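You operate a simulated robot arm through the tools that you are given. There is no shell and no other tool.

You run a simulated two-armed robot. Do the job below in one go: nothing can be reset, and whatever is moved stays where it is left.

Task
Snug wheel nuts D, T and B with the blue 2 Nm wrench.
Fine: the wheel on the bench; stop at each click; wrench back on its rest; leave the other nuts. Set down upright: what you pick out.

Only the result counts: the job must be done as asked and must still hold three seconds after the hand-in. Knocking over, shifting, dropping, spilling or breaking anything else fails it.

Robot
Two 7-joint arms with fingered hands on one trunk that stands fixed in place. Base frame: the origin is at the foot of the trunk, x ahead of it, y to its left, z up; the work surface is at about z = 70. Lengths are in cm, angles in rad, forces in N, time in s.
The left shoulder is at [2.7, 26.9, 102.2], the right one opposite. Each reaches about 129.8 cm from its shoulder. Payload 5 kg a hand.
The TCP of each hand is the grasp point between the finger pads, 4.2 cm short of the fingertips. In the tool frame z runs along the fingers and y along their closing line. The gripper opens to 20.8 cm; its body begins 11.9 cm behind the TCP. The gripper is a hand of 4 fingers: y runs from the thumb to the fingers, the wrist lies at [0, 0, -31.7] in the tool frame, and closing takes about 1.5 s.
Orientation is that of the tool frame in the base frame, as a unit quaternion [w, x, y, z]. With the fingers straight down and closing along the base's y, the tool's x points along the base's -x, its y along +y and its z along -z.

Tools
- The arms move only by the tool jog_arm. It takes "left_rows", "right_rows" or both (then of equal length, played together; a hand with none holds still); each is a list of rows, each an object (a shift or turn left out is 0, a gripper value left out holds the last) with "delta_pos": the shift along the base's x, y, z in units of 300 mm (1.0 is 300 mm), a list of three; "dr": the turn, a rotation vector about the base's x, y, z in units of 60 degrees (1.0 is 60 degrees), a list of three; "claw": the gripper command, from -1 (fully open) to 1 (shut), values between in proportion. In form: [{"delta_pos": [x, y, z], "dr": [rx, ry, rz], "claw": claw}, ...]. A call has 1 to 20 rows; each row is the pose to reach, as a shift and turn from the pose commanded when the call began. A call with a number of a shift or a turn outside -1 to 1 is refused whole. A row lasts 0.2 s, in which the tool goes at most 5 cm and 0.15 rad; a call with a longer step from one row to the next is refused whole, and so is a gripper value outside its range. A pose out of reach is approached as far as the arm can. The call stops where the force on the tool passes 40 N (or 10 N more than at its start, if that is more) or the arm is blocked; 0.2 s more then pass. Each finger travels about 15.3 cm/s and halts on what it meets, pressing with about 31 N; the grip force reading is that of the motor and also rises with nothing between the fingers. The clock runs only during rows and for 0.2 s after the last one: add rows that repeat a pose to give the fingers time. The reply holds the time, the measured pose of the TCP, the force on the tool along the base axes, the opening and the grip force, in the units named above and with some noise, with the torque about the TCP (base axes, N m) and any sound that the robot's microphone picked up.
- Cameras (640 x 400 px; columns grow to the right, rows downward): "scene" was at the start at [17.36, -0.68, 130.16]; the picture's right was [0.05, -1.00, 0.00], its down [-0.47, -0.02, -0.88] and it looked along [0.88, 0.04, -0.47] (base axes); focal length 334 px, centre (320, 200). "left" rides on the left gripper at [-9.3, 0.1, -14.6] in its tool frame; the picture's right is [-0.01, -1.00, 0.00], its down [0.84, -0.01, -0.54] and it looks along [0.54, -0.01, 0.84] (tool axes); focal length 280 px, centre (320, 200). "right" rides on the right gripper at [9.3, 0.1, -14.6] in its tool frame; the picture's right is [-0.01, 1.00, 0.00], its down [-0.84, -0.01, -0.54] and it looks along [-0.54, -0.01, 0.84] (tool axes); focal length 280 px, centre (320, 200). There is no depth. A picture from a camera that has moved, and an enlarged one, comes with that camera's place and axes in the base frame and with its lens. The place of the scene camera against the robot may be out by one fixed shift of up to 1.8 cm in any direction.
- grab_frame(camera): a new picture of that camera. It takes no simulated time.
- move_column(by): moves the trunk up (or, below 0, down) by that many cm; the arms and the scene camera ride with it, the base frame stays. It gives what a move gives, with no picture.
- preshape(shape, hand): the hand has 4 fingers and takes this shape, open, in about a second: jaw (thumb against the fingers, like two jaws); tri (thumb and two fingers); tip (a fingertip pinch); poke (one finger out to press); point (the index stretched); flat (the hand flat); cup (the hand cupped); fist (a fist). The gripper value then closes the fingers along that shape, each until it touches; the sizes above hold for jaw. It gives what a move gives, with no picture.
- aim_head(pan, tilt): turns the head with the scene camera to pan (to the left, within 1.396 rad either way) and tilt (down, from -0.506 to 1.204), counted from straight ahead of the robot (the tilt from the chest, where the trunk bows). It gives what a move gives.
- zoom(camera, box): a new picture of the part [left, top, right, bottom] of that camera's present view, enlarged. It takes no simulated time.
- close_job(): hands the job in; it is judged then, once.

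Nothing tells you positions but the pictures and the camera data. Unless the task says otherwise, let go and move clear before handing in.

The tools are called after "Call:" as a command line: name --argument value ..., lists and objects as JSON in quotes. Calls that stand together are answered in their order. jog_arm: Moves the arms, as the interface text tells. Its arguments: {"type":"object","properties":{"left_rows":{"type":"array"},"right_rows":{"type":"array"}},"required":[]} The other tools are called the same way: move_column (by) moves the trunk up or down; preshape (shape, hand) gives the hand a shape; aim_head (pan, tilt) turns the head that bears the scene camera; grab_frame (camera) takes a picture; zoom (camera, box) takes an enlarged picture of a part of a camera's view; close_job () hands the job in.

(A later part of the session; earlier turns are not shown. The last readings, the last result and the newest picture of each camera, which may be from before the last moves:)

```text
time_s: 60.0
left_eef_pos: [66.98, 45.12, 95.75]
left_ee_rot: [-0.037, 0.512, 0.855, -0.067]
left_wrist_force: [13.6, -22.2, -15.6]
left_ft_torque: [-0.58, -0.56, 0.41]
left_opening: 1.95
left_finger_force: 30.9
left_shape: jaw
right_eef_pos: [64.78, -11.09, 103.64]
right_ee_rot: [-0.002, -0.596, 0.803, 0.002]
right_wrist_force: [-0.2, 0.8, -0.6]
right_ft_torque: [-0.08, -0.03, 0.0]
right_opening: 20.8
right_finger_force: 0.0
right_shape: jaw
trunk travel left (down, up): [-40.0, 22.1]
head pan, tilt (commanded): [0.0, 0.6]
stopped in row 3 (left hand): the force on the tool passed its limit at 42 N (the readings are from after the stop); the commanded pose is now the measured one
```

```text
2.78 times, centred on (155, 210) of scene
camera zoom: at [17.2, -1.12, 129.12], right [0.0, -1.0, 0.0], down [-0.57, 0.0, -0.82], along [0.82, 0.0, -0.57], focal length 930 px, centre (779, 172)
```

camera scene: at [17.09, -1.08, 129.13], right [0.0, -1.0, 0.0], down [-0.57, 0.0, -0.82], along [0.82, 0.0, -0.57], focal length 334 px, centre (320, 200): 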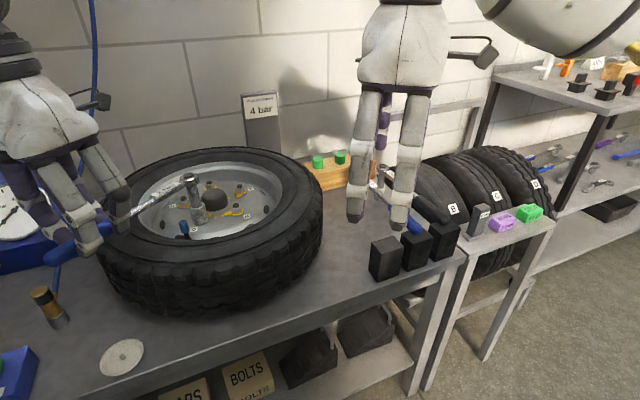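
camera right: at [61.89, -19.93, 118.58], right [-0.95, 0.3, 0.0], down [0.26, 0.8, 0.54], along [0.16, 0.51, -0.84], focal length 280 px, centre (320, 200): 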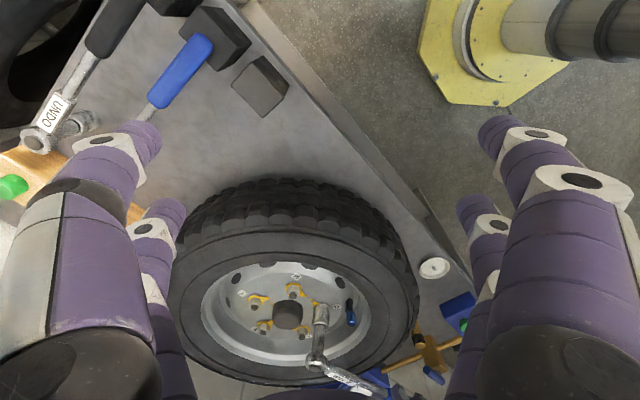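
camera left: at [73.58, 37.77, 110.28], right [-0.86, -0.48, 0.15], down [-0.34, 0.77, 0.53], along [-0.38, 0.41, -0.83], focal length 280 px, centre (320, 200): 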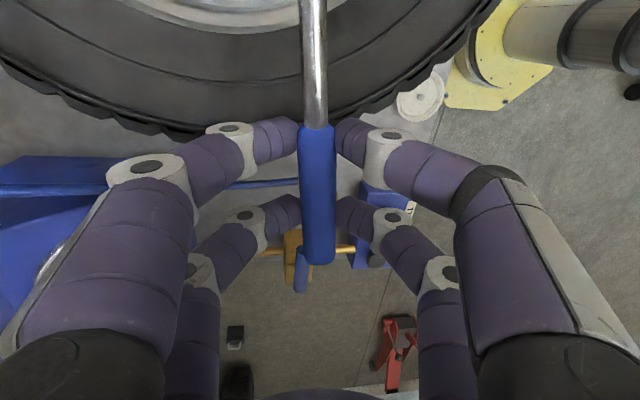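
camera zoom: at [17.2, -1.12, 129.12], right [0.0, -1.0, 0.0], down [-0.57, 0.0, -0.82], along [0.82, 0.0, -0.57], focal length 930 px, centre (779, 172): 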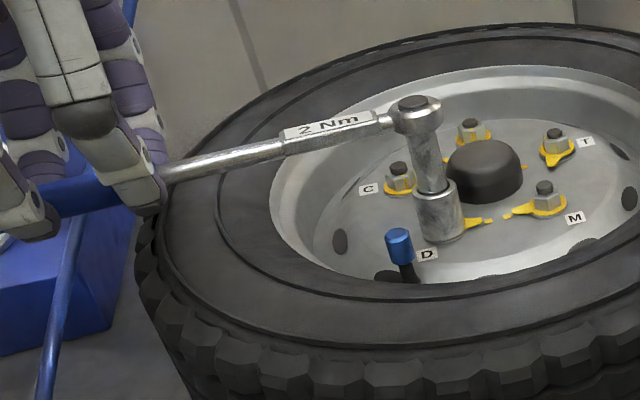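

Call:
zoom --camera "scene" --box '[185, 195, 225, 230]'

Call:
zoom --camera "right" --box '[305, 292, 355, 328]'

```text
11.43 times, centred on (205, 212) of scene
camera zoom: at [17.2, -1.12, 129.12], right [0.0, -1.0, 0.0], down [-0.57, 0.0, -0.82], along [0.82, 0.0, -0.57], focal length 3818 px, centre (1634, 57)
```

zoom: 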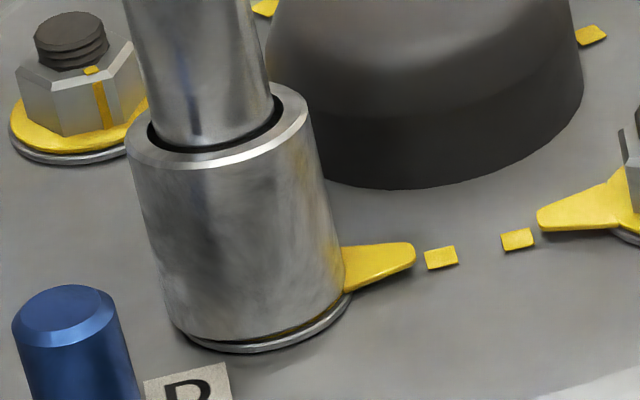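

```text
11.11 times, centred on (330, 310) of right
camera zoom: at [61.99, -19.97, 118.52], right [-0.95, 0.3, 0.0], down [0.26, 0.8, 0.54], along [0.16, 0.51, -0.84], focal length 3115 px, centre (209, -1022)
```

zoom: 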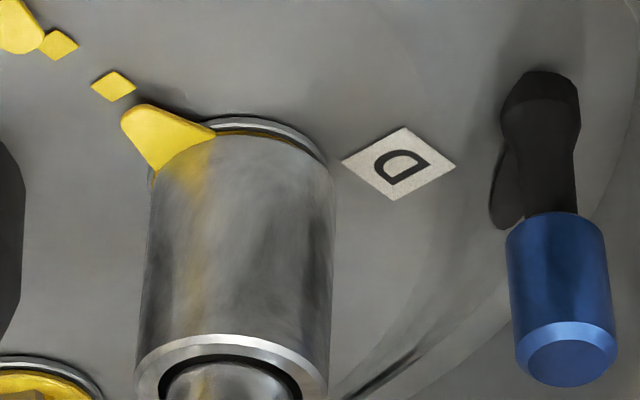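

The socket is fully seated and the pointer lines up with D's mark, but I haven't been told of a click. I'll release the longitudinal pull first and read the forces.

Call:
jog_arm --left_rows '[{"delta_pos": [0.005, -0.005, 0.004]}, {"delta_pos": [0.005, -0.005, 0.004]}]'

Call:
zoom --camera "scene" --box '[185, 195, 225, 230]'

```text
time_s: 60.6
left_eef_pos: [67.02, 45.13, 95.87]
left_ee_rot: [-0.038, 0.511, 0.856, -0.067]
left_wrist_force: [13.5, -24.6, -16.9]
left_ft_torque: [-0.38, -0.36, 0.35]
left_opening: 1.95
left_finger_force: 30.8
left_shape: jaw
right_eef_pos: [64.84, -11.24, 103.65]
right_ee_rot: [-0.002, -0.595, 0.804, 0.002]
right_wrist_force: [0.2, 0.3, 0.8]
right_ft_torque: [0.02, 0.01, -0.02]
right_opening: 20.81
right_finger_force: 0.1
right_shape: jaw
trunk travel left (down, up): [-40.0, 22.1]
head pan, tilt (commanded): [0.0, 0.6]
```

```text
11.43 times, centred on (205, 212) of scene
camera zoom: at [17.22, -1.17, 129.11], right [0.0, -1.0, 0.0], down [-0.57, 0.0, -0.82], along [0.82, 0.0, -0.57], focal length 3818 px, centre (1634, 57)
```

zoom: 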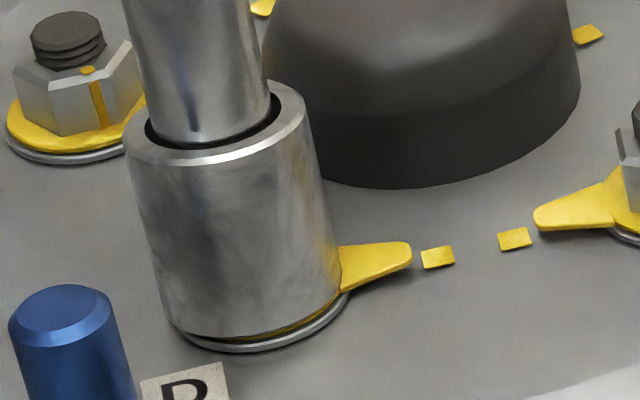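

Call:
jog_arm --left_rows '[{"delta_pos": [0.004, -0.007, 0.003]}, {"delta_pos": [0.006, -0.01, 0.003]}, {"delta_pos": [0.006, -0.01, 0.003]}]'

```text
time_s: 61.4
left_eef_pos: [67.09, 45.0, 96.19]
left_ee_rot: [-0.037, 0.51, 0.857, -0.066]
left_wrist_force: [5.0, -7.7, -9.6]
left_ft_torque: [0.22, 0.08, 0.24]
left_opening: 1.94
left_finger_force: 31.3
left_shape: jaw
right_eef_pos: [64.83, -11.17, 103.84]
right_ee_rot: [-0.001, -0.595, 0.803, 0.002]
right_wrist_force: [-0.8, 0.4, 0.0]
right_ft_torque: [0.03, 0.0, -0.02]
right_opening: 20.83
right_finger_force: 0.1
right_shape: jaw
trunk travel left (down, up): [-40.0, 22.1]
head pan, tilt (commanded): [0.0, 0.6]
```

Call:
jog_arm --left_rows '[{"delta_pos": [0.0095, 0.0013, -0.003], "dr": [0, 0, -0.0125]}, {"delta_pos": [0.0173, 0.0057, -0.006], "dr": [0, 0, -0.025]}]'

Call:
zoom --camera "right" --box '[305, 292, 355, 328]'

```text
time_s: 62.0
left_eef_pos: [67.57, 45.24, 95.89]
left_ee_rot: [-0.039, 0.522, 0.85, -0.067]
left_wrist_force: [-0.2, 0.0, -4.8]
left_ft_torque: [0.34, 0.36, 0.69]
left_opening: 1.94
left_finger_force: 30.6
left_shape: jaw
right_eef_pos: [64.8, -11.1, 103.84]
right_ee_rot: [-0.001, -0.595, 0.803, 0.001]
right_wrist_force: [0.2, 0.2, 0.1]
right_ft_torque: [-0.02, 0.02, -0.01]
right_opening: 20.81
right_finger_force: 0.0
right_shape: jaw
trunk travel left (down, up): [-40.0, 22.1]
head pan, tilt (commanded): [0.0, 0.6]
```

```text
11.11 times, centred on (330, 310) of right
camera zoom: at [61.93, -19.92, 118.56], right [-0.95, 0.3, 0.0], down [0.26, 0.8, 0.54], along [0.16, 0.51, -0.84], focal length 3115 px, centre (209, -1022)
```

zoom: 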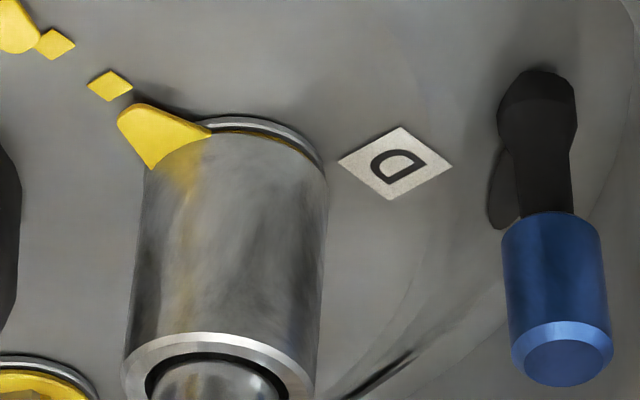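

Call:
jog_arm --left_rows '[{"delta_pos": [0.016, 0.0082, 0], "dr": [0, 0, -0.025]}, {"delta_pos": [0.0322, 0.0158, 0], "dr": [0, 0, -0.05]}]'

Call:
zoom --camera "right" --box '[305, 292, 355, 328]'

```text
time_s: 62.6
left_eef_pos: [68.61, 45.53, 96.0]
left_ee_rot: [-0.041, 0.544, 0.835, -0.065]
left_wrist_force: [0.0, -0.6, -4.5]
left_ft_torque: [0.45, 0.03, 0.11]
left_opening: 1.94
left_finger_force: 31.2
left_shape: jaw
right_eef_pos: [64.67, -11.17, 103.74]
right_ee_rot: [-0.002, -0.596, 0.803, 0.002]
right_wrist_force: [-0.9, -0.5, 0.3]
right_ft_torque: [0.03, -0.03, 0.01]
right_opening: 20.78
right_finger_force: 0.0
right_shape: jaw
trunk travel left (down, up): [-40.0, 22.1]
head pan, tilt (commanded): [0.0, 0.6]
```

```text
11.11 times, centred on (330, 310) of right
camera zoom: at [61.91, -19.96, 118.56], right [-0.95, 0.31, 0.0], down [0.26, 0.8, 0.54], along [0.16, 0.51, -0.84], focal length 3115 px, centre (209, -1022)
```

zoom: 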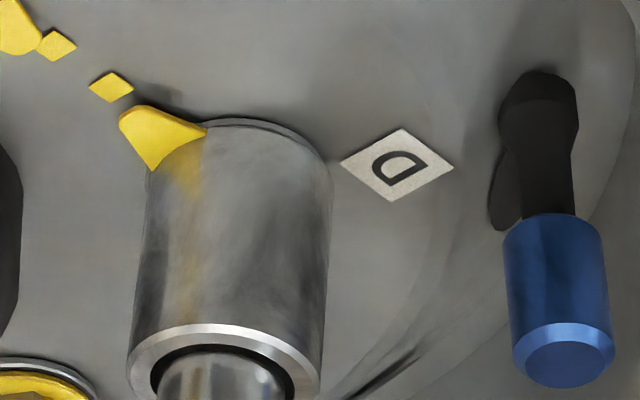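

Call:
grab_frame --camera "left"

Call:
zoom --camera "scene" --box '[40, 140, 270, 280]'

Call:
zoom --camera "right" --box '[270, 280, 400, 400]'

```text
taken
camera left: at [74.44, 37.95, 110.27], right [-0.9, -0.41, 0.15], down [-0.28, 0.8, 0.53], along [-0.34, 0.43, -0.83], focal length 280 px, centre (320, 200)
```

left: 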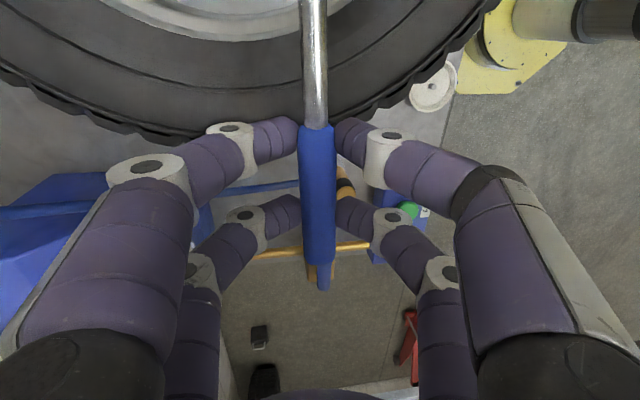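

```text
2.78 times, centred on (155, 210) of scene
camera zoom: at [17.1, -1.08, 129.13], right [0.0, -1.0, 0.0], down [-0.57, 0.0, -0.82], along [0.82, 0.0, -0.57], focal length 930 px, centre (779, 172)
```

zoom: 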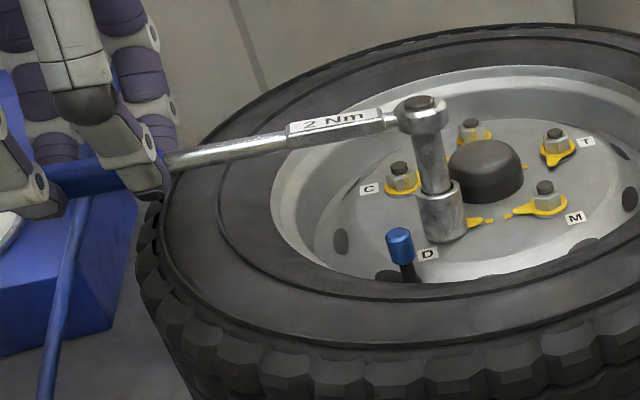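

```text
3.33 times, centred on (335, 340) of right
camera zoom: at [61.91, -19.96, 118.56], right [-0.95, 0.31, 0.0], down [0.26, 0.8, 0.54], along [0.16, 0.51, -0.84], focal length 935 px, centre (270, -267)
```

zoom: 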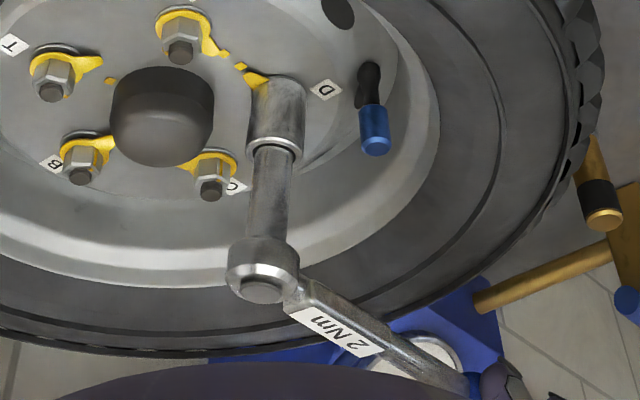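

The wrench keeps turning without moving the nut further, and it has rolled ~4–5° in my grip, so the socket is riding on the nut's corners. I'll lift it off, swing back to −10° and straighten it before re-seating.

Call:
jog_arm --left_rows '[{"delta_pos": [0, 0, 0.03]}, {"delta_pos": [0, 0, 0.06]}, {"delta_pos": [0, 0, 0.0933]}, {"delta_pos": [-0.0825, -0.0436, 0.0933], "dr": [0, 0, 0.1367]}, {"delta_pos": [-0.1617, -0.0961, 0.0933], "dr": [0, 0, 0.27]}, {"delta_pos": [-0.2328, -0.159, 0.0933], "dr": [0, 0, 0.4033]}, {"delta_pos": [-0.2945, -0.2311, 0.0933], "dr": [0, 0, 0.5367]}, {"delta_pos": [-0.3455, -0.3112, 0.0933], "dr": [0, 0, 0.67]}, {"delta_pos": [-0.3849, -0.3977, 0.0933], "dr": [0, 0, 0.8033]}, {"delta_pos": [-0.4118, -0.4888, 0.0933], "dr": [0, 0, 0.9367]}, {"delta_pos": [-0.4118, -0.4888, 0.0933], "dr": [0, 0, 0.9367]}, {"delta_pos": [-0.4118, -0.4888, 0.0933], "dr": [0, 0, 0.9367]}]'

Call:
zoom --camera "right" --box '[270, 280, 400, 400]'

Call:
zoom --camera "scene" --box '[150, 150, 270, 250]'

Call:
zoom --camera "right" --box '[305, 292, 355, 328]'

Call:
zoom --camera "scene" --box '[190, 200, 230, 230]'

```text
time_s: 65.2
left_eef_pos: [56.1, 30.8, 98.56]
left_ee_rot: [-0.005, 0.085, 0.993, -0.076]
left_wrist_force: [0.6, -0.2, -6.0]
left_ft_torque: [0.11, 0.59, -0.03]
left_opening: 1.96
left_finger_force: 30.8
left_shape: jaw
right_eef_pos: [64.7, -11.1, 103.75]
right_ee_rot: [-0.001, -0.596, 0.803, 0.002]
right_wrist_force: [0.7, -0.2, -0.3]
right_ft_torque: [-0.02, 0.0, 0.03]
right_opening: 20.8
right_finger_force: 0.0
right_shape: jaw
trunk travel left (down, up): [-40.0, 22.1]
head pan, tilt (commanded): [0.0, 0.6]
```

```text
3.33 times, centred on (335, 340) of right
camera zoom: at [61.92, -19.96, 118.56], right [-0.95, 0.31, 0.0], down [0.26, 0.8, 0.54], along [0.16, 0.51, -0.84], focal length 935 px, centre (270, -267)
```

zoom: 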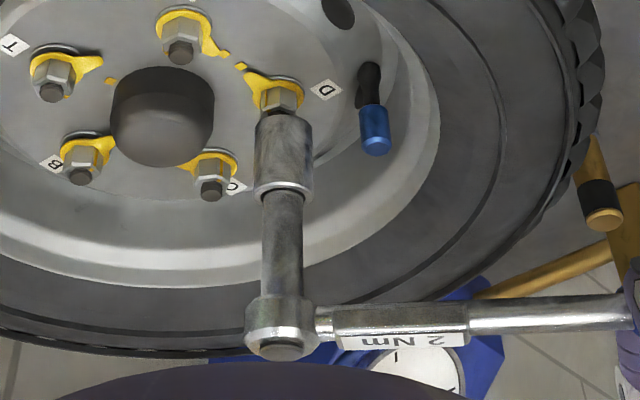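

```text
4.00 times, centred on (210, 200) of scene
camera zoom: at [17.11, -1.08, 129.13], right [0.0, -1.0, 0.0], down [-0.57, 0.0, -0.82], along [0.82, 0.0, -0.57], focal length 1336 px, centre (760, 200)
```

zoom: 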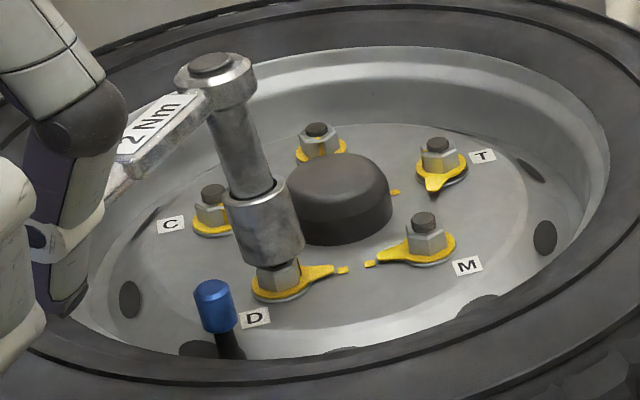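

```text
11.11 times, centred on (330, 310) of right
camera zoom: at [61.92, -19.96, 118.56], right [-0.95, 0.31, 0.0], down [0.26, 0.8, 0.54], along [0.16, 0.51, -0.84], focal length 3115 px, centre (209, -1022)
```

zoom: 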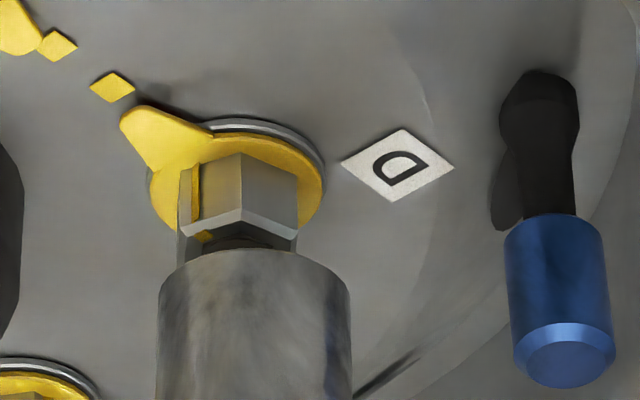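

```text
13.33 times, centred on (210, 215) of scene
camera zoom: at [17.11, -1.08, 129.13], right [0.0, -1.0, 0.0], down [-0.57, 0.0, -0.82], along [0.82, 0.0, -0.57], focal length 4455 px, centre (1787, 0)
```

zoom: 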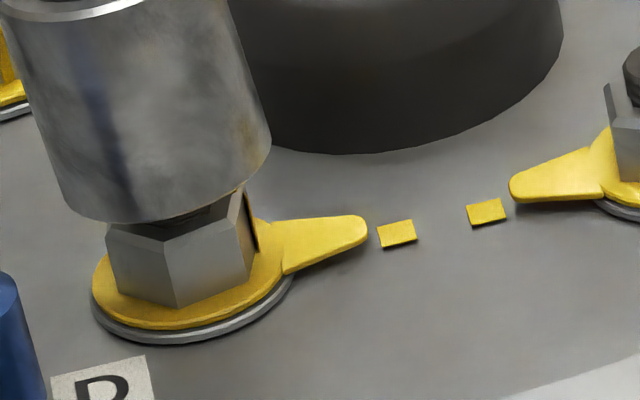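

D has turned about 60° and its pointer now sits by its mark, nut pulled down onto the washer; only the final torque is unconfirmed. I'll straighten the wrench (7° roll, 2.7° pitch), re-centre it over D and re-check.

Call:
jog_arm --left_rows '[{"delta_pos": [-0.0067, -0.018, -0.0143], "dr": [0.0535, -0.0323, 0]}, {"delta_pos": [-0.0133, -0.036, -0.0287], "dr": [0.107, -0.0645, 0]}, {"delta_pos": [-0.0133, -0.036, -0.0287], "dr": [0.107, -0.0645, 0]}, {"delta_pos": [-0.0133, -0.036, -0.0287], "dr": [0.107, -0.0645, 0]}]'

Call:
zoom --camera "right" --box '[270, 280, 400, 400]'

Call:
zoom --camera "scene" --box '[150, 150, 270, 250]'

Call:
zoom --camera "right" --box '[305, 292, 355, 328]'

Call:
zoom --camera "scene" --box '[190, 200, 230, 230]'

```text
time_s: 66.2
left_eef_pos: [55.76, 29.71, 97.76]
left_ee_rot: [0.024, 0.089, 0.996, -0.018]
left_wrist_force: [0.1, 0.0, -5.7]
left_ft_torque: [0.06, 0.63, -0.01]
left_opening: 1.98
left_finger_force: 31.2
left_shape: jaw
right_eef_pos: [64.69, -11.06, 103.89]
right_ee_rot: [-0.001, -0.596, 0.803, 0.001]
right_wrist_force: [0.0, 0.6, -0.8]
right_ft_torque: [-0.02, -0.01, -0.01]
right_opening: 20.82
right_finger_force: 0.0
right_shape: jaw
trunk travel left (down, up): [-40.0, 22.1]
head pan, tilt (commanded): [0.0, 0.6]
```

```text
3.33 times, centred on (335, 340) of right
camera zoom: at [61.93, -19.95, 118.56], right [-0.95, 0.31, 0.0], down [0.26, 0.8, 0.54], along [0.16, 0.51, -0.84], focal length 935 px, centre (270, -267)
```

zoom: 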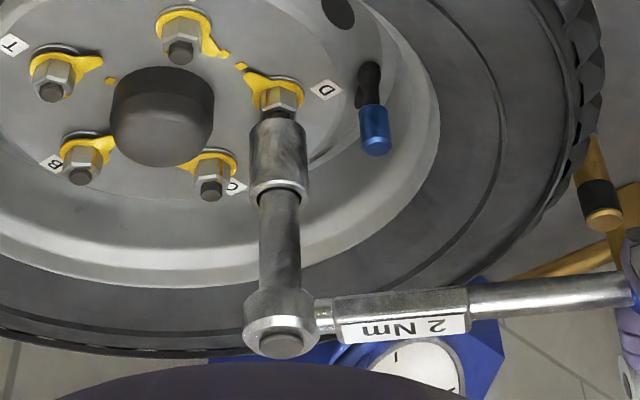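

```text
4.00 times, centred on (210, 200) of scene
camera zoom: at [17.11, -1.07, 129.13], right [0.0, -1.0, 0.0], down [-0.57, 0.0, -0.82], along [0.82, 0.0, -0.57], focal length 1336 px, centre (760, 200)
```

zoom: 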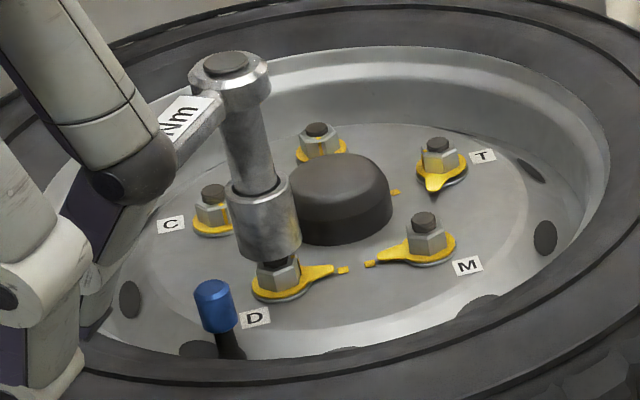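

```text
11.11 times, centred on (330, 310) of right
camera zoom: at [61.93, -19.95, 118.56], right [-0.95, 0.31, 0.0], down [0.26, 0.8, 0.54], along [0.16, 0.51, -0.84], focal length 3115 px, centre (209, -1022)
```

zoom: 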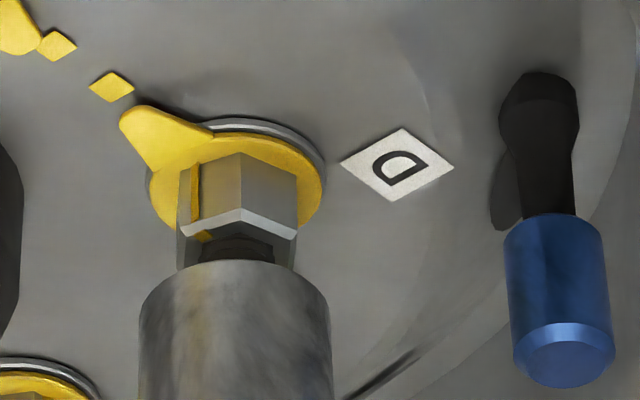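

```text
13.33 times, centred on (210, 215) of scene
camera zoom: at [17.11, -1.07, 129.13], right [0.0, -1.0, 0.0], down [-0.57, 0.0, -0.82], along [0.82, 0.0, -0.57], focal length 4455 px, centre (1787, 0)
```

zoom: 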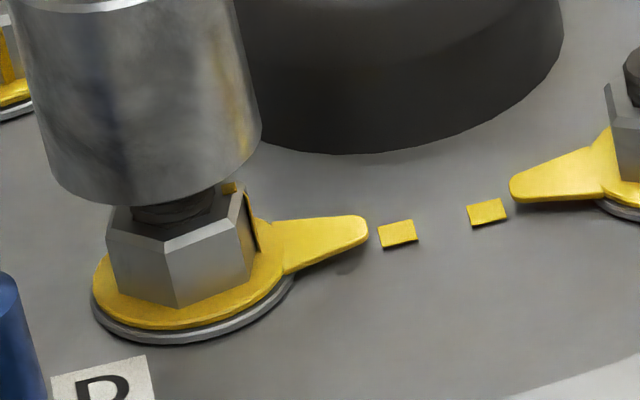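

Upright and centred in both views. Rotating to 8.4° over D again and lowering.

Call:
jog_arm --left_rows '[{"delta_pos": [-0.0077, -0.0743, 0], "dr": [0, 0, 0.1033]}, {"delta_pos": [-0.0073, -0.1463, 0], "dr": [0, 0, 0.2033]}, {"delta_pos": [0.001, -0.2227, 0], "dr": [0, 0, 0.31]}, {"delta_pos": [0.001, -0.2227, 0], "dr": [0, 0, 0.31]}, {"delta_pos": [0.001, -0.2227, 0], "dr": [0, 0, 0.31]}]'

Call:
zoom --camera "right" --box '[305, 292, 355, 328]'

Call:
zoom --camera "scene" --box '[180, 190, 230, 230]'

```text
time_s: 67.4
left_eef_pos: [55.99, 23.17, 97.93]
left_ee_rot: [0.027, -0.074, 0.997, -0.013]
left_wrist_force: [-0.2, -0.1, -5.5]
left_ft_torque: [-0.1, 0.58, 0.0]
left_opening: 1.95
left_finger_force: 30.5
left_shape: jaw
right_eef_pos: [64.7, -11.03, 103.86]
right_ee_rot: [-0.002, -0.595, 0.803, 0.001]
right_wrist_force: [-0.6, 0.2, 0.6]
right_ft_torque: [-0.04, 0.02, -0.03]
right_opening: 20.79
right_finger_force: 0.0
right_shape: jaw
trunk travel left (down, up): [-40.0, 22.1]
head pan, tilt (commanded): [0.0, 0.6]
```

```text
11.11 times, centred on (330, 310) of right
camera zoom: at [61.92, -19.97, 118.56], right [-0.95, 0.31, 0.0], down [0.26, 0.8, 0.54], along [0.16, 0.51, -0.84], focal length 3115 px, centre (209, -1022)
```

zoom: 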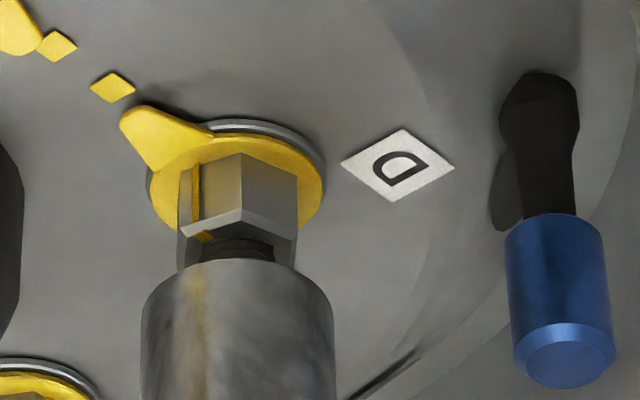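

```text
10.00 times, centred on (205, 210) of scene
camera zoom: at [17.1, -1.08, 129.13], right [0.0, -1.0, 0.0], down [-0.57, 0.0, -0.82], along [0.82, 0.0, -0.57], focal length 3341 px, centre (1470, 100)
```

zoom: 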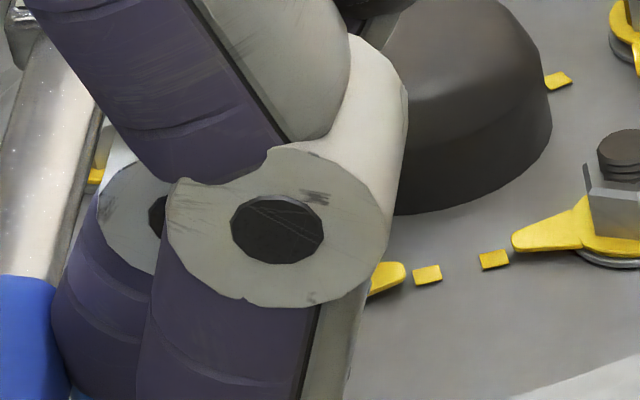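

Call:
jog_arm --left_rows '[{"delta_pos": [0.001, 0, -0.025]}, {"delta_pos": [0.001, 0, -0.05]}, {"delta_pos": [0.001, 0, -0.062]}, {"delta_pos": [0.001, 0, -0.07]}, {"delta_pos": [0.001, 0, -0.07]}]'

Call:
zoom --camera "right" --box '[305, 292, 355, 328]'

```text
time_s: 68.6
left_eef_pos: [55.95, 23.08, 95.78]
left_ee_rot: [0.027, -0.073, 0.997, -0.014]
left_wrist_force: [0.6, -0.4, -6.1]
left_ft_torque: [-0.11, 0.59, 0.02]
left_opening: 1.93
left_finger_force: 31.2
left_shape: jaw
right_eef_pos: [64.72, -11.19, 103.84]
right_ee_rot: [0.0, -0.596, 0.803, 0.002]
right_wrist_force: [0.1, -0.5, -0.1]
right_ft_torque: [0.0, -0.03, 0.03]
right_opening: 20.76
right_finger_force: 0.0
right_shape: jaw
trunk travel left (down, up): [-40.0, 22.1]
head pan, tilt (commanded): [0.0, 0.6]
```

```text
11.11 times, centred on (330, 310) of right
camera zoom: at [61.92, -19.95, 118.56], right [-0.95, 0.3, 0.0], down [0.26, 0.8, 0.54], along [0.16, 0.51, -0.84], focal length 3115 px, centre (209, -1022)
```

zoom: 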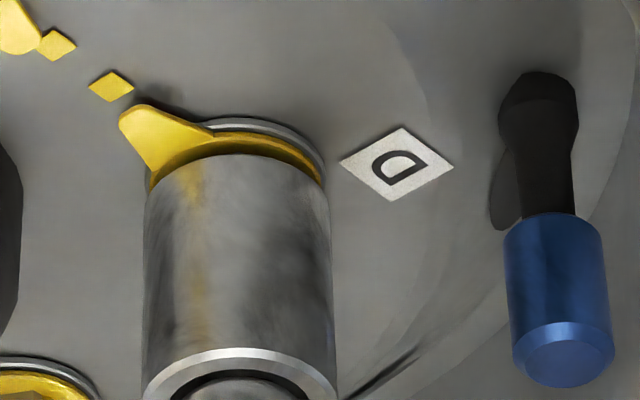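

It's sliding onto the nut again without resistance. Seating fully with a slight contact.

Call:
jog_arm --left_rows '[{"delta_pos": [0, 0, -0.01]}, {"delta_pos": [0, 0, -0.02]}, {"delta_pos": [0, 0, -0.028]}, {"delta_pos": [0, 0, -0.028]}]'

Call:
zoom --camera "right" --box '[270, 280, 400, 400]'

```text
time_s: 69.6
left_eef_pos: [55.98, 23.02, 94.88]
left_ee_rot: [0.027, -0.072, 0.997, -0.014]
left_wrist_force: [-0.5, -1.1, -4.2]
left_ft_torque: [-0.13, 0.35, -0.03]
left_opening: 1.95
left_finger_force: 31.1
left_shape: jaw
right_eef_pos: [64.75, -11.11, 103.9]
right_ee_rot: [-0.001, -0.595, 0.804, 0.001]
right_wrist_force: [0.3, -0.3, 0.4]
right_ft_torque: [0.0, -0.02, 0.0]
right_opening: 20.8
right_finger_force: 0.0
right_shape: jaw
trunk travel left (down, up): [-40.0, 22.1]
head pan, tilt (commanded): [0.0, 0.6]
```

```text
3.33 times, centred on (335, 340) of right
camera zoom: at [61.92, -19.96, 118.56], right [-0.95, 0.3, 0.0], down [0.26, 0.8, 0.54], along [0.16, 0.51, -0.84], focal length 935 px, centre (270, -267)
```

zoom: 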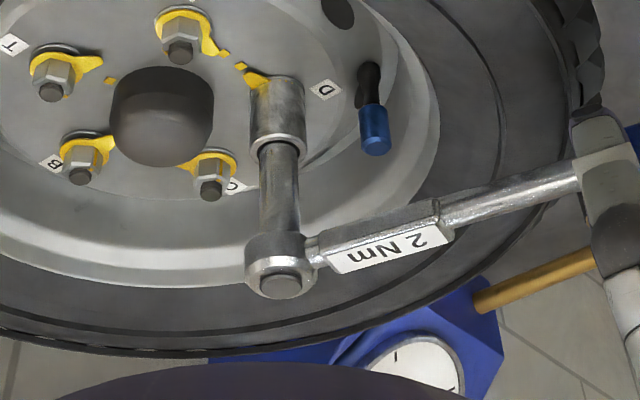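

Call:
jog_arm --left_rows '[{"delta_pos": [-0.0035, 0.0237, 0], "dr": [0, 0, -0.0333]}, {"delta_pos": [-0.0062, 0.0473, 0], "dr": [0, 0, -0.0667]}, {"delta_pos": [-0.0081, 0.0711, 0], "dr": [0, 0, -0.1]}]'

Call:
zoom --camera "right" --box '[305, 292, 355, 328]'

```text
time_s: 70.4
left_eef_pos: [55.63, 25.29, 94.87]
left_ee_rot: [0.026, -0.02, 0.999, -0.015]
left_wrist_force: [-2.9, -4.6, -3.4]
left_ft_torque: [-0.53, 0.53, 0.77]
left_opening: 1.96
left_finger_force: 31.1
left_shape: jaw
right_eef_pos: [64.66, -11.13, 103.84]
right_ee_rot: [-0.001, -0.595, 0.803, 0.002]
right_wrist_force: [-0.4, 0.3, 0.3]
right_ft_torque: [0.05, 0.02, -0.01]
right_opening: 20.8
right_finger_force: 0.1
right_shape: jaw
trunk travel left (down, up): [-40.0, 22.1]
head pan, tilt (commanded): [0.0, 0.6]
```

```text
11.11 times, centred on (330, 310) of right
camera zoom: at [61.9, -19.99, 118.57], right [-0.95, 0.31, 0.0], down [0.26, 0.8, 0.54], along [0.16, 0.51, -0.84], focal length 3115 px, centre (209, -1022)
```

zoom: 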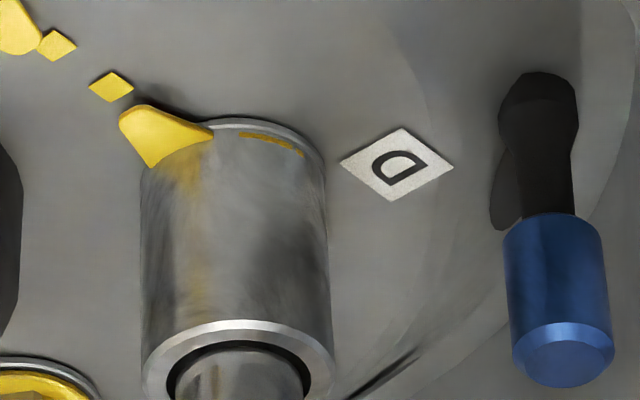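

Torque is back to ~1.7 Nm with the wrench upright. One more small step.

Call:
jog_arm --left_rows '[{"delta_pos": [-0.0006, 0.012, 0], "dr": [0, 0, -0.012]}]'

Call:
zoom --camera "right" --box '[305, 292, 355, 328]'

```text
time_s: 70.8
left_eef_pos: [55.65, 25.77, 94.88]
left_ee_rot: [0.025, -0.014, 0.999, -0.016]
left_wrist_force: [-1.7, -1.1, -4.4]
left_ft_torque: [-0.1, 0.34, -0.18]
left_opening: 1.96
left_finger_force: 31.1
left_shape: jaw
right_eef_pos: [64.75, -11.11, 103.78]
right_ee_rot: [0.0, -0.595, 0.804, 0.002]
right_wrist_force: [0.1, -0.4, 0.3]
right_ft_torque: [-0.02, -0.01, 0.02]
right_opening: 20.8
right_finger_force: 0.0
right_shape: jaw
trunk travel left (down, up): [-40.0, 22.1]
head pan, tilt (commanded): [0.0, 0.6]
```

```text
11.11 times, centred on (330, 310) of right
camera zoom: at [61.91, -19.94, 118.56], right [-0.95, 0.3, 0.0], down [0.26, 0.8, 0.54], along [0.16, 0.51, -0.84], focal length 3115 px, centre (209, -1022)
```

zoom: 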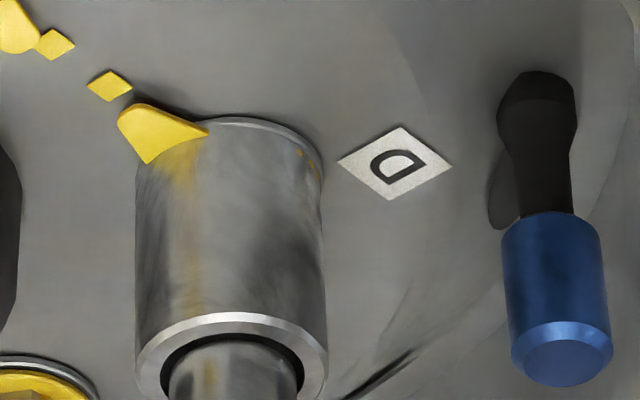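

The torque let go again at nearly 2 Nm without the nut turning — likely the socket taking up its play on the flats. Continuing in small steps.

Call:
jog_arm --left_rows '[{"delta_pos": [0, 0.0179, 0], "dr": [0, 0, -0.025]}, {"delta_pos": [0.0003, 0.0358, 0], "dr": [0, 0, -0.05]}]'

Call:
zoom --camera "right" --box '[305, 292, 355, 328]'

Call:
grab_frame --camera "left"

```text
time_s: 71.4
left_eef_pos: [55.64, 26.76, 94.94]
left_ee_rot: [0.026, 0.012, 0.999, -0.016]
left_wrist_force: [-5.9, 0.3, -1.4]
left_ft_torque: [-0.12, 0.54, 0.13]
left_opening: 1.98
left_finger_force: 30.3
left_shape: jaw
right_eef_pos: [64.72, -11.09, 103.74]
right_ee_rot: [-0.001, -0.596, 0.803, 0.001]
right_wrist_force: [-0.4, 0.2, 0.0]
right_ft_torque: [-0.02, -0.02, 0.01]
right_opening: 20.81
right_finger_force: 0.1
right_shape: jaw
trunk travel left (down, up): [-40.0, 22.1]
head pan, tilt (commanded): [0.0, 0.6]
```

```text
11.11 times, centred on (330, 310) of right
camera zoom: at [61.88, -19.96, 118.59], right [-0.95, 0.3, 0.0], down [0.26, 0.8, 0.54], along [0.16, 0.51, -0.84], focal length 3115 px, centre (209, -1022)
```

zoom: 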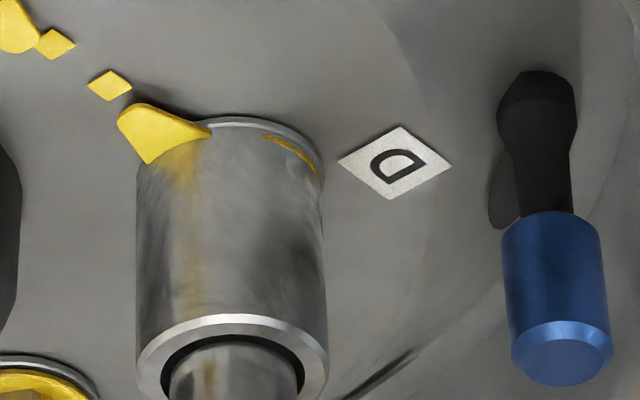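

```text
taken
camera left: at [64.14, 27.08, 109.88], right [-0.01, -1.0, 0.03], down [-0.87, 0.02, 0.5], along [-0.5, -0.02, -0.87], focal length 280 px, centre (320, 200)
```

left: 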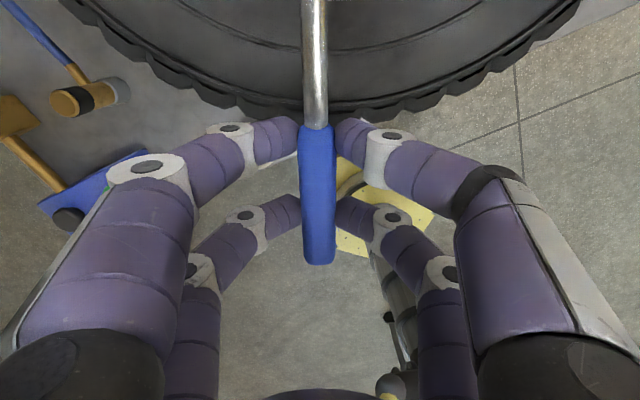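

Call:
jog_arm --left_rows '[{"delta_pos": [-0.002, 0.0179, 0], "dr": [0, 0, -0.025]}, {"delta_pos": [-0.001, 0.0358, 0], "dr": [0, 0, -0.05]}]'

Call:
zoom --camera "right" --box '[305, 292, 355, 328]'

```text
time_s: 72.0
left_eef_pos: [55.63, 27.84, 94.93]
left_ee_rot: [0.025, 0.037, 0.999, -0.017]
left_wrist_force: [-0.2, 0.7, -4.6]
left_ft_torque: [-0.02, 0.3, -0.07]
left_opening: 1.97
left_finger_force: 30.6
left_shape: jaw
right_eef_pos: [64.68, -11.0, 103.74]
right_ee_rot: [-0.002, -0.596, 0.803, 0.001]
right_wrist_force: [-0.5, 0.4, -0.1]
right_ft_torque: [-0.07, 0.04, -0.01]
right_opening: 20.82
right_finger_force: 0.0
right_shape: jaw
trunk travel left (down, up): [-40.0, 22.1]
head pan, tilt (commanded): [0.0, 0.6]
```

```text
11.11 times, centred on (330, 310) of right
camera zoom: at [61.92, -19.91, 118.56], right [-0.95, 0.3, 0.0], down [0.26, 0.8, 0.54], along [0.16, 0.51, -0.84], focal length 3115 px, centre (209, -1022)
```

zoom: 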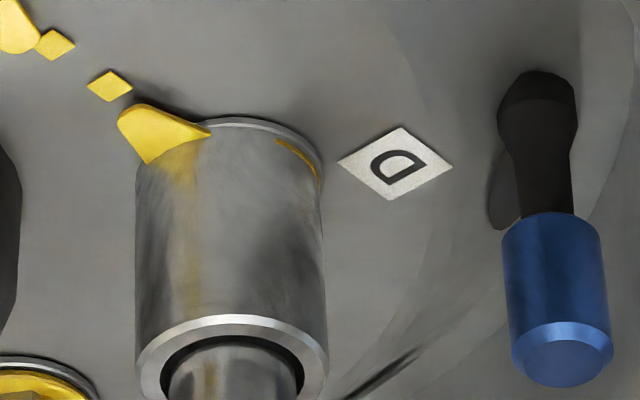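

The wrench now turns freely without moving D, whose pointer sits at its mark, so I'll leave D for a moment and judge it with the wrench out of the way. Lifting well above the hub cap and heading toward nut T, with a close look at T's hex first.

Call:
jog_arm --left_rows '[{"delta_pos": [0, 0, 0.04]}, {"delta_pos": [0, 0, 0.1]}, {"delta_pos": [0, 0, 0.16]}, {"delta_pos": [0, 0, 0.2]}, {"delta_pos": [0, 0, 0.2]}]'

Call:
zoom --camera "right" --box '[240, 280, 280, 310]'

Call:
zoom --camera "right" --box '[300, 285, 340, 315]'

Call:
zoom --camera "scene" --box '[160, 175, 260, 235]'

```text
time_s: 73.2
left_eef_pos: [55.66, 27.75, 100.91]
left_ee_rot: [0.025, 0.038, 0.999, -0.017]
left_wrist_force: [0.2, 0.6, -5.5]
left_ft_torque: [0.0, 0.63, -0.01]
left_opening: 1.94
left_finger_force: 31.0
left_shape: jaw
right_eef_pos: [64.79, -11.11, 103.77]
right_ee_rot: [-0.001, -0.596, 0.803, 0.001]
right_wrist_force: [-0.2, 1.1, 0.9]
right_ft_torque: [-0.02, -0.03, -0.01]
right_opening: 20.79
right_finger_force: 0.0
right_shape: jaw
trunk travel left (down, up): [-40.0, 22.1]
head pan, tilt (commanded): [0.0, 0.6]
```

```text
13.33 times, centred on (260, 295) of right
camera zoom: at [61.94, -19.95, 118.54], right [-0.95, 0.3, 0.0], down [0.26, 0.8, 0.54], along [0.16, 0.51, -0.84], focal length 3738 px, centre (1120, -1067)
```

zoom: 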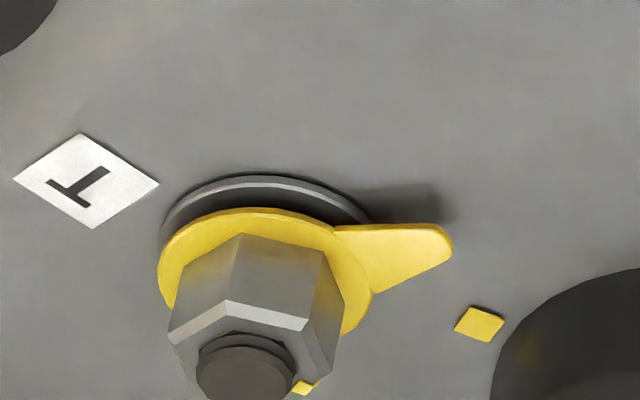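

```text
13.33 times, centred on (320, 300) of right
camera zoom: at [61.94, -19.95, 118.54], right [-0.95, 0.3, 0.0], down [0.26, 0.8, 0.54], along [0.16, 0.51, -0.84], focal length 3738 px, centre (320, -1133)
```

zoom: 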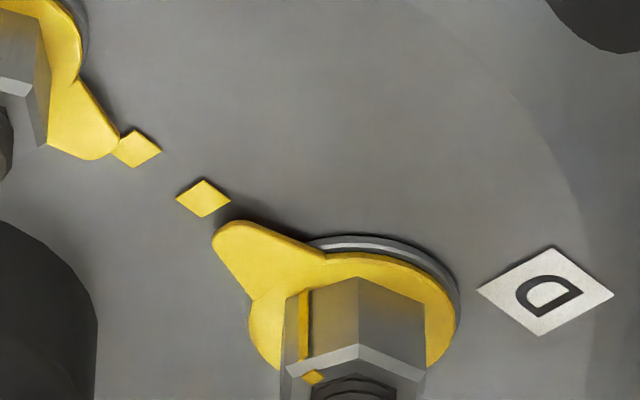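

```text
6.40 times, centred on (210, 205) of scene
camera zoom: at [17.12, -1.08, 129.12], right [0.0, -1.0, 0.0], down [-0.57, 0.0, -0.82], along [0.82, 0.0, -0.57], focal length 2138 px, centre (1024, 168)
```

zoom: 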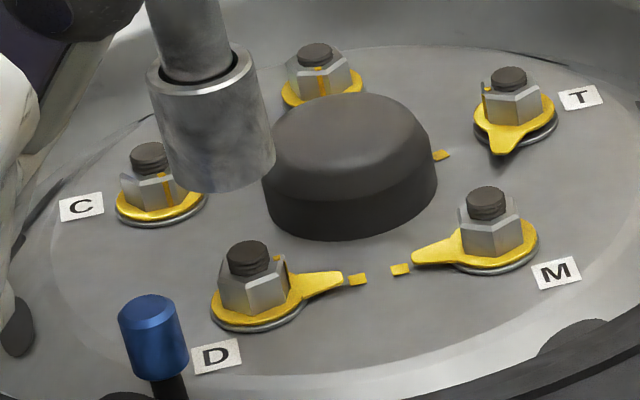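

D and M now sit equally on their marks, so D looks pulled up properly. T's corner works out at about 20.5°, so I'll carry the wrench over the hub cap to T at that angle.

Call:
jog_arm --left_rows '[{"delta_pos": [0.084, -0.103, 0], "dr": [0, 0, 0.081]}, {"delta_pos": [0.168, -0.205, 0], "dr": [0, 0, 0.162]}, {"delta_pos": [0.253, -0.308, 0], "dr": [0, 0, 0.243]}, {"delta_pos": [0.337, -0.41, 0], "dr": [0, 0, 0.324]}, {"delta_pos": [0.421, -0.513, 0], "dr": [0, 0, 0.405]}, {"delta_pos": [0.421, -0.513, -0.03], "dr": [0, 0, 0.405]}, {"delta_pos": [0.421, -0.513, -0.05], "dr": [0, 0, 0.405]}, {"delta_pos": [0.421, -0.513, -0.05], "dr": [0, 0, 0.405]}]'

Call:
grab_frame --camera "right"

Call:
zoom --camera "scene" --box '[170, 140, 290, 240]'

```text
time_s: 75.0
left_eef_pos: [68.3, 12.46, 99.42]
left_ee_rot: [0.028, -0.173, 0.984, -0.012]
left_wrist_force: [0.4, 0.2, -5.8]
left_ft_torque: [-0.24, 0.53, -0.02]
left_opening: 1.94
left_finger_force: 30.3
left_shape: jaw
right_eef_pos: [64.74, -11.21, 103.7]
right_ee_rot: [-0.001, -0.595, 0.804, 0.001]
right_wrist_force: [0.2, -0.9, -1.1]
right_ft_torque: [0.0, 0.0, 0.0]
right_opening: 20.78
right_finger_force: 0.1
right_shape: jaw
trunk travel left (down, up): [-40.0, 22.1]
head pan, tilt (commanded): [0.0, 0.6]
```

```text
taken
camera right: at [61.94, -19.95, 118.55], right [-0.95, 0.3, 0.0], down [0.26, 0.8, 0.54], along [0.16, 0.51, -0.84], focal length 280 px, centre (320, 200)
```

right: 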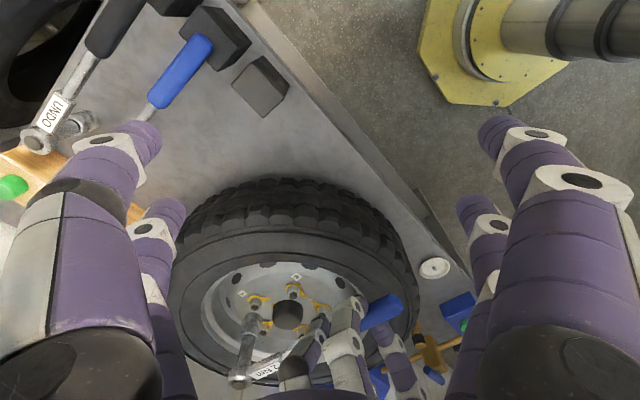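

```text
4.00 times, centred on (230, 190) of scene
camera zoom: at [17.12, -1.09, 129.13], right [0.0, -1.0, 0.0], down [-0.57, 0.0, -0.82], along [0.82, 0.0, -0.57], focal length 1336 px, centre (680, 240)
```

zoom: 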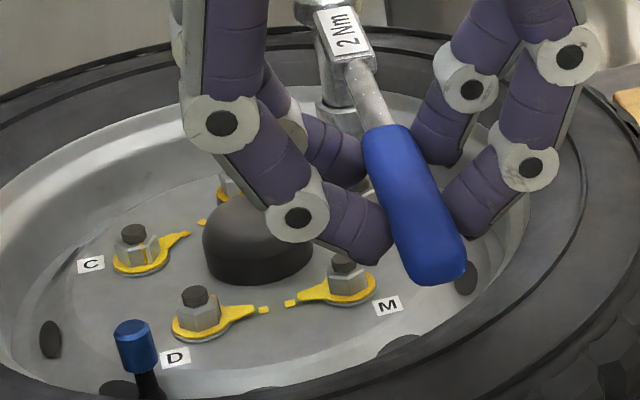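

Call:
zoom --camera "right" --box '[225, 280, 285, 330]'

Call:
zoom --camera "right" --box '[200, 270, 330, 400]'

```text
8.00 times, centred on (255, 305) of right
camera zoom: at [61.94, -19.95, 118.55], right [-0.95, 0.3, 0.0], down [0.26, 0.8, 0.54], along [0.16, 0.51, -0.84], focal length 2243 px, centre (840, -640)
```

zoom: 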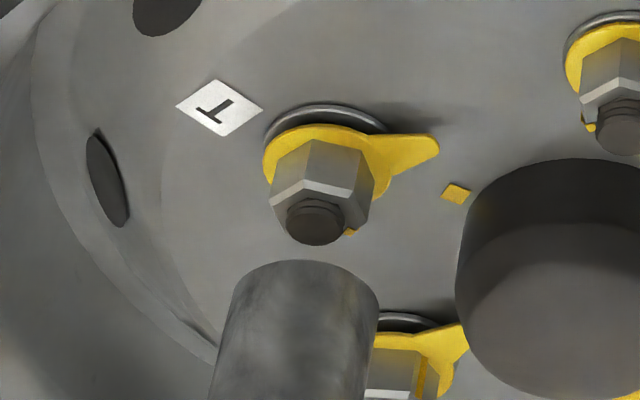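

```text
3.08 times, centred on (265, 335) of right
camera zoom: at [61.94, -19.95, 118.55], right [-0.95, 0.3, 0.0], down [0.26, 0.8, 0.54], along [0.16, 0.51, -0.84], focal length 863 px, centre (489, -215)
```

zoom: 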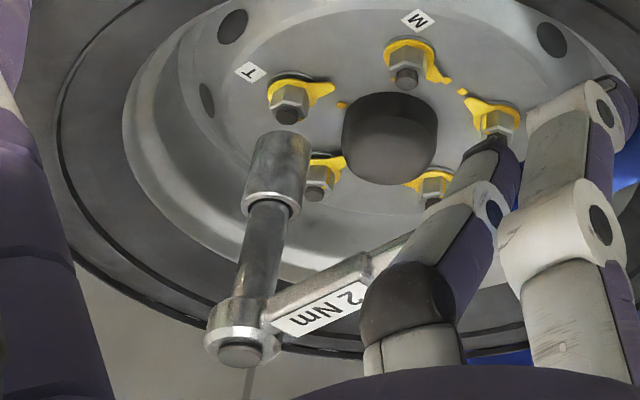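

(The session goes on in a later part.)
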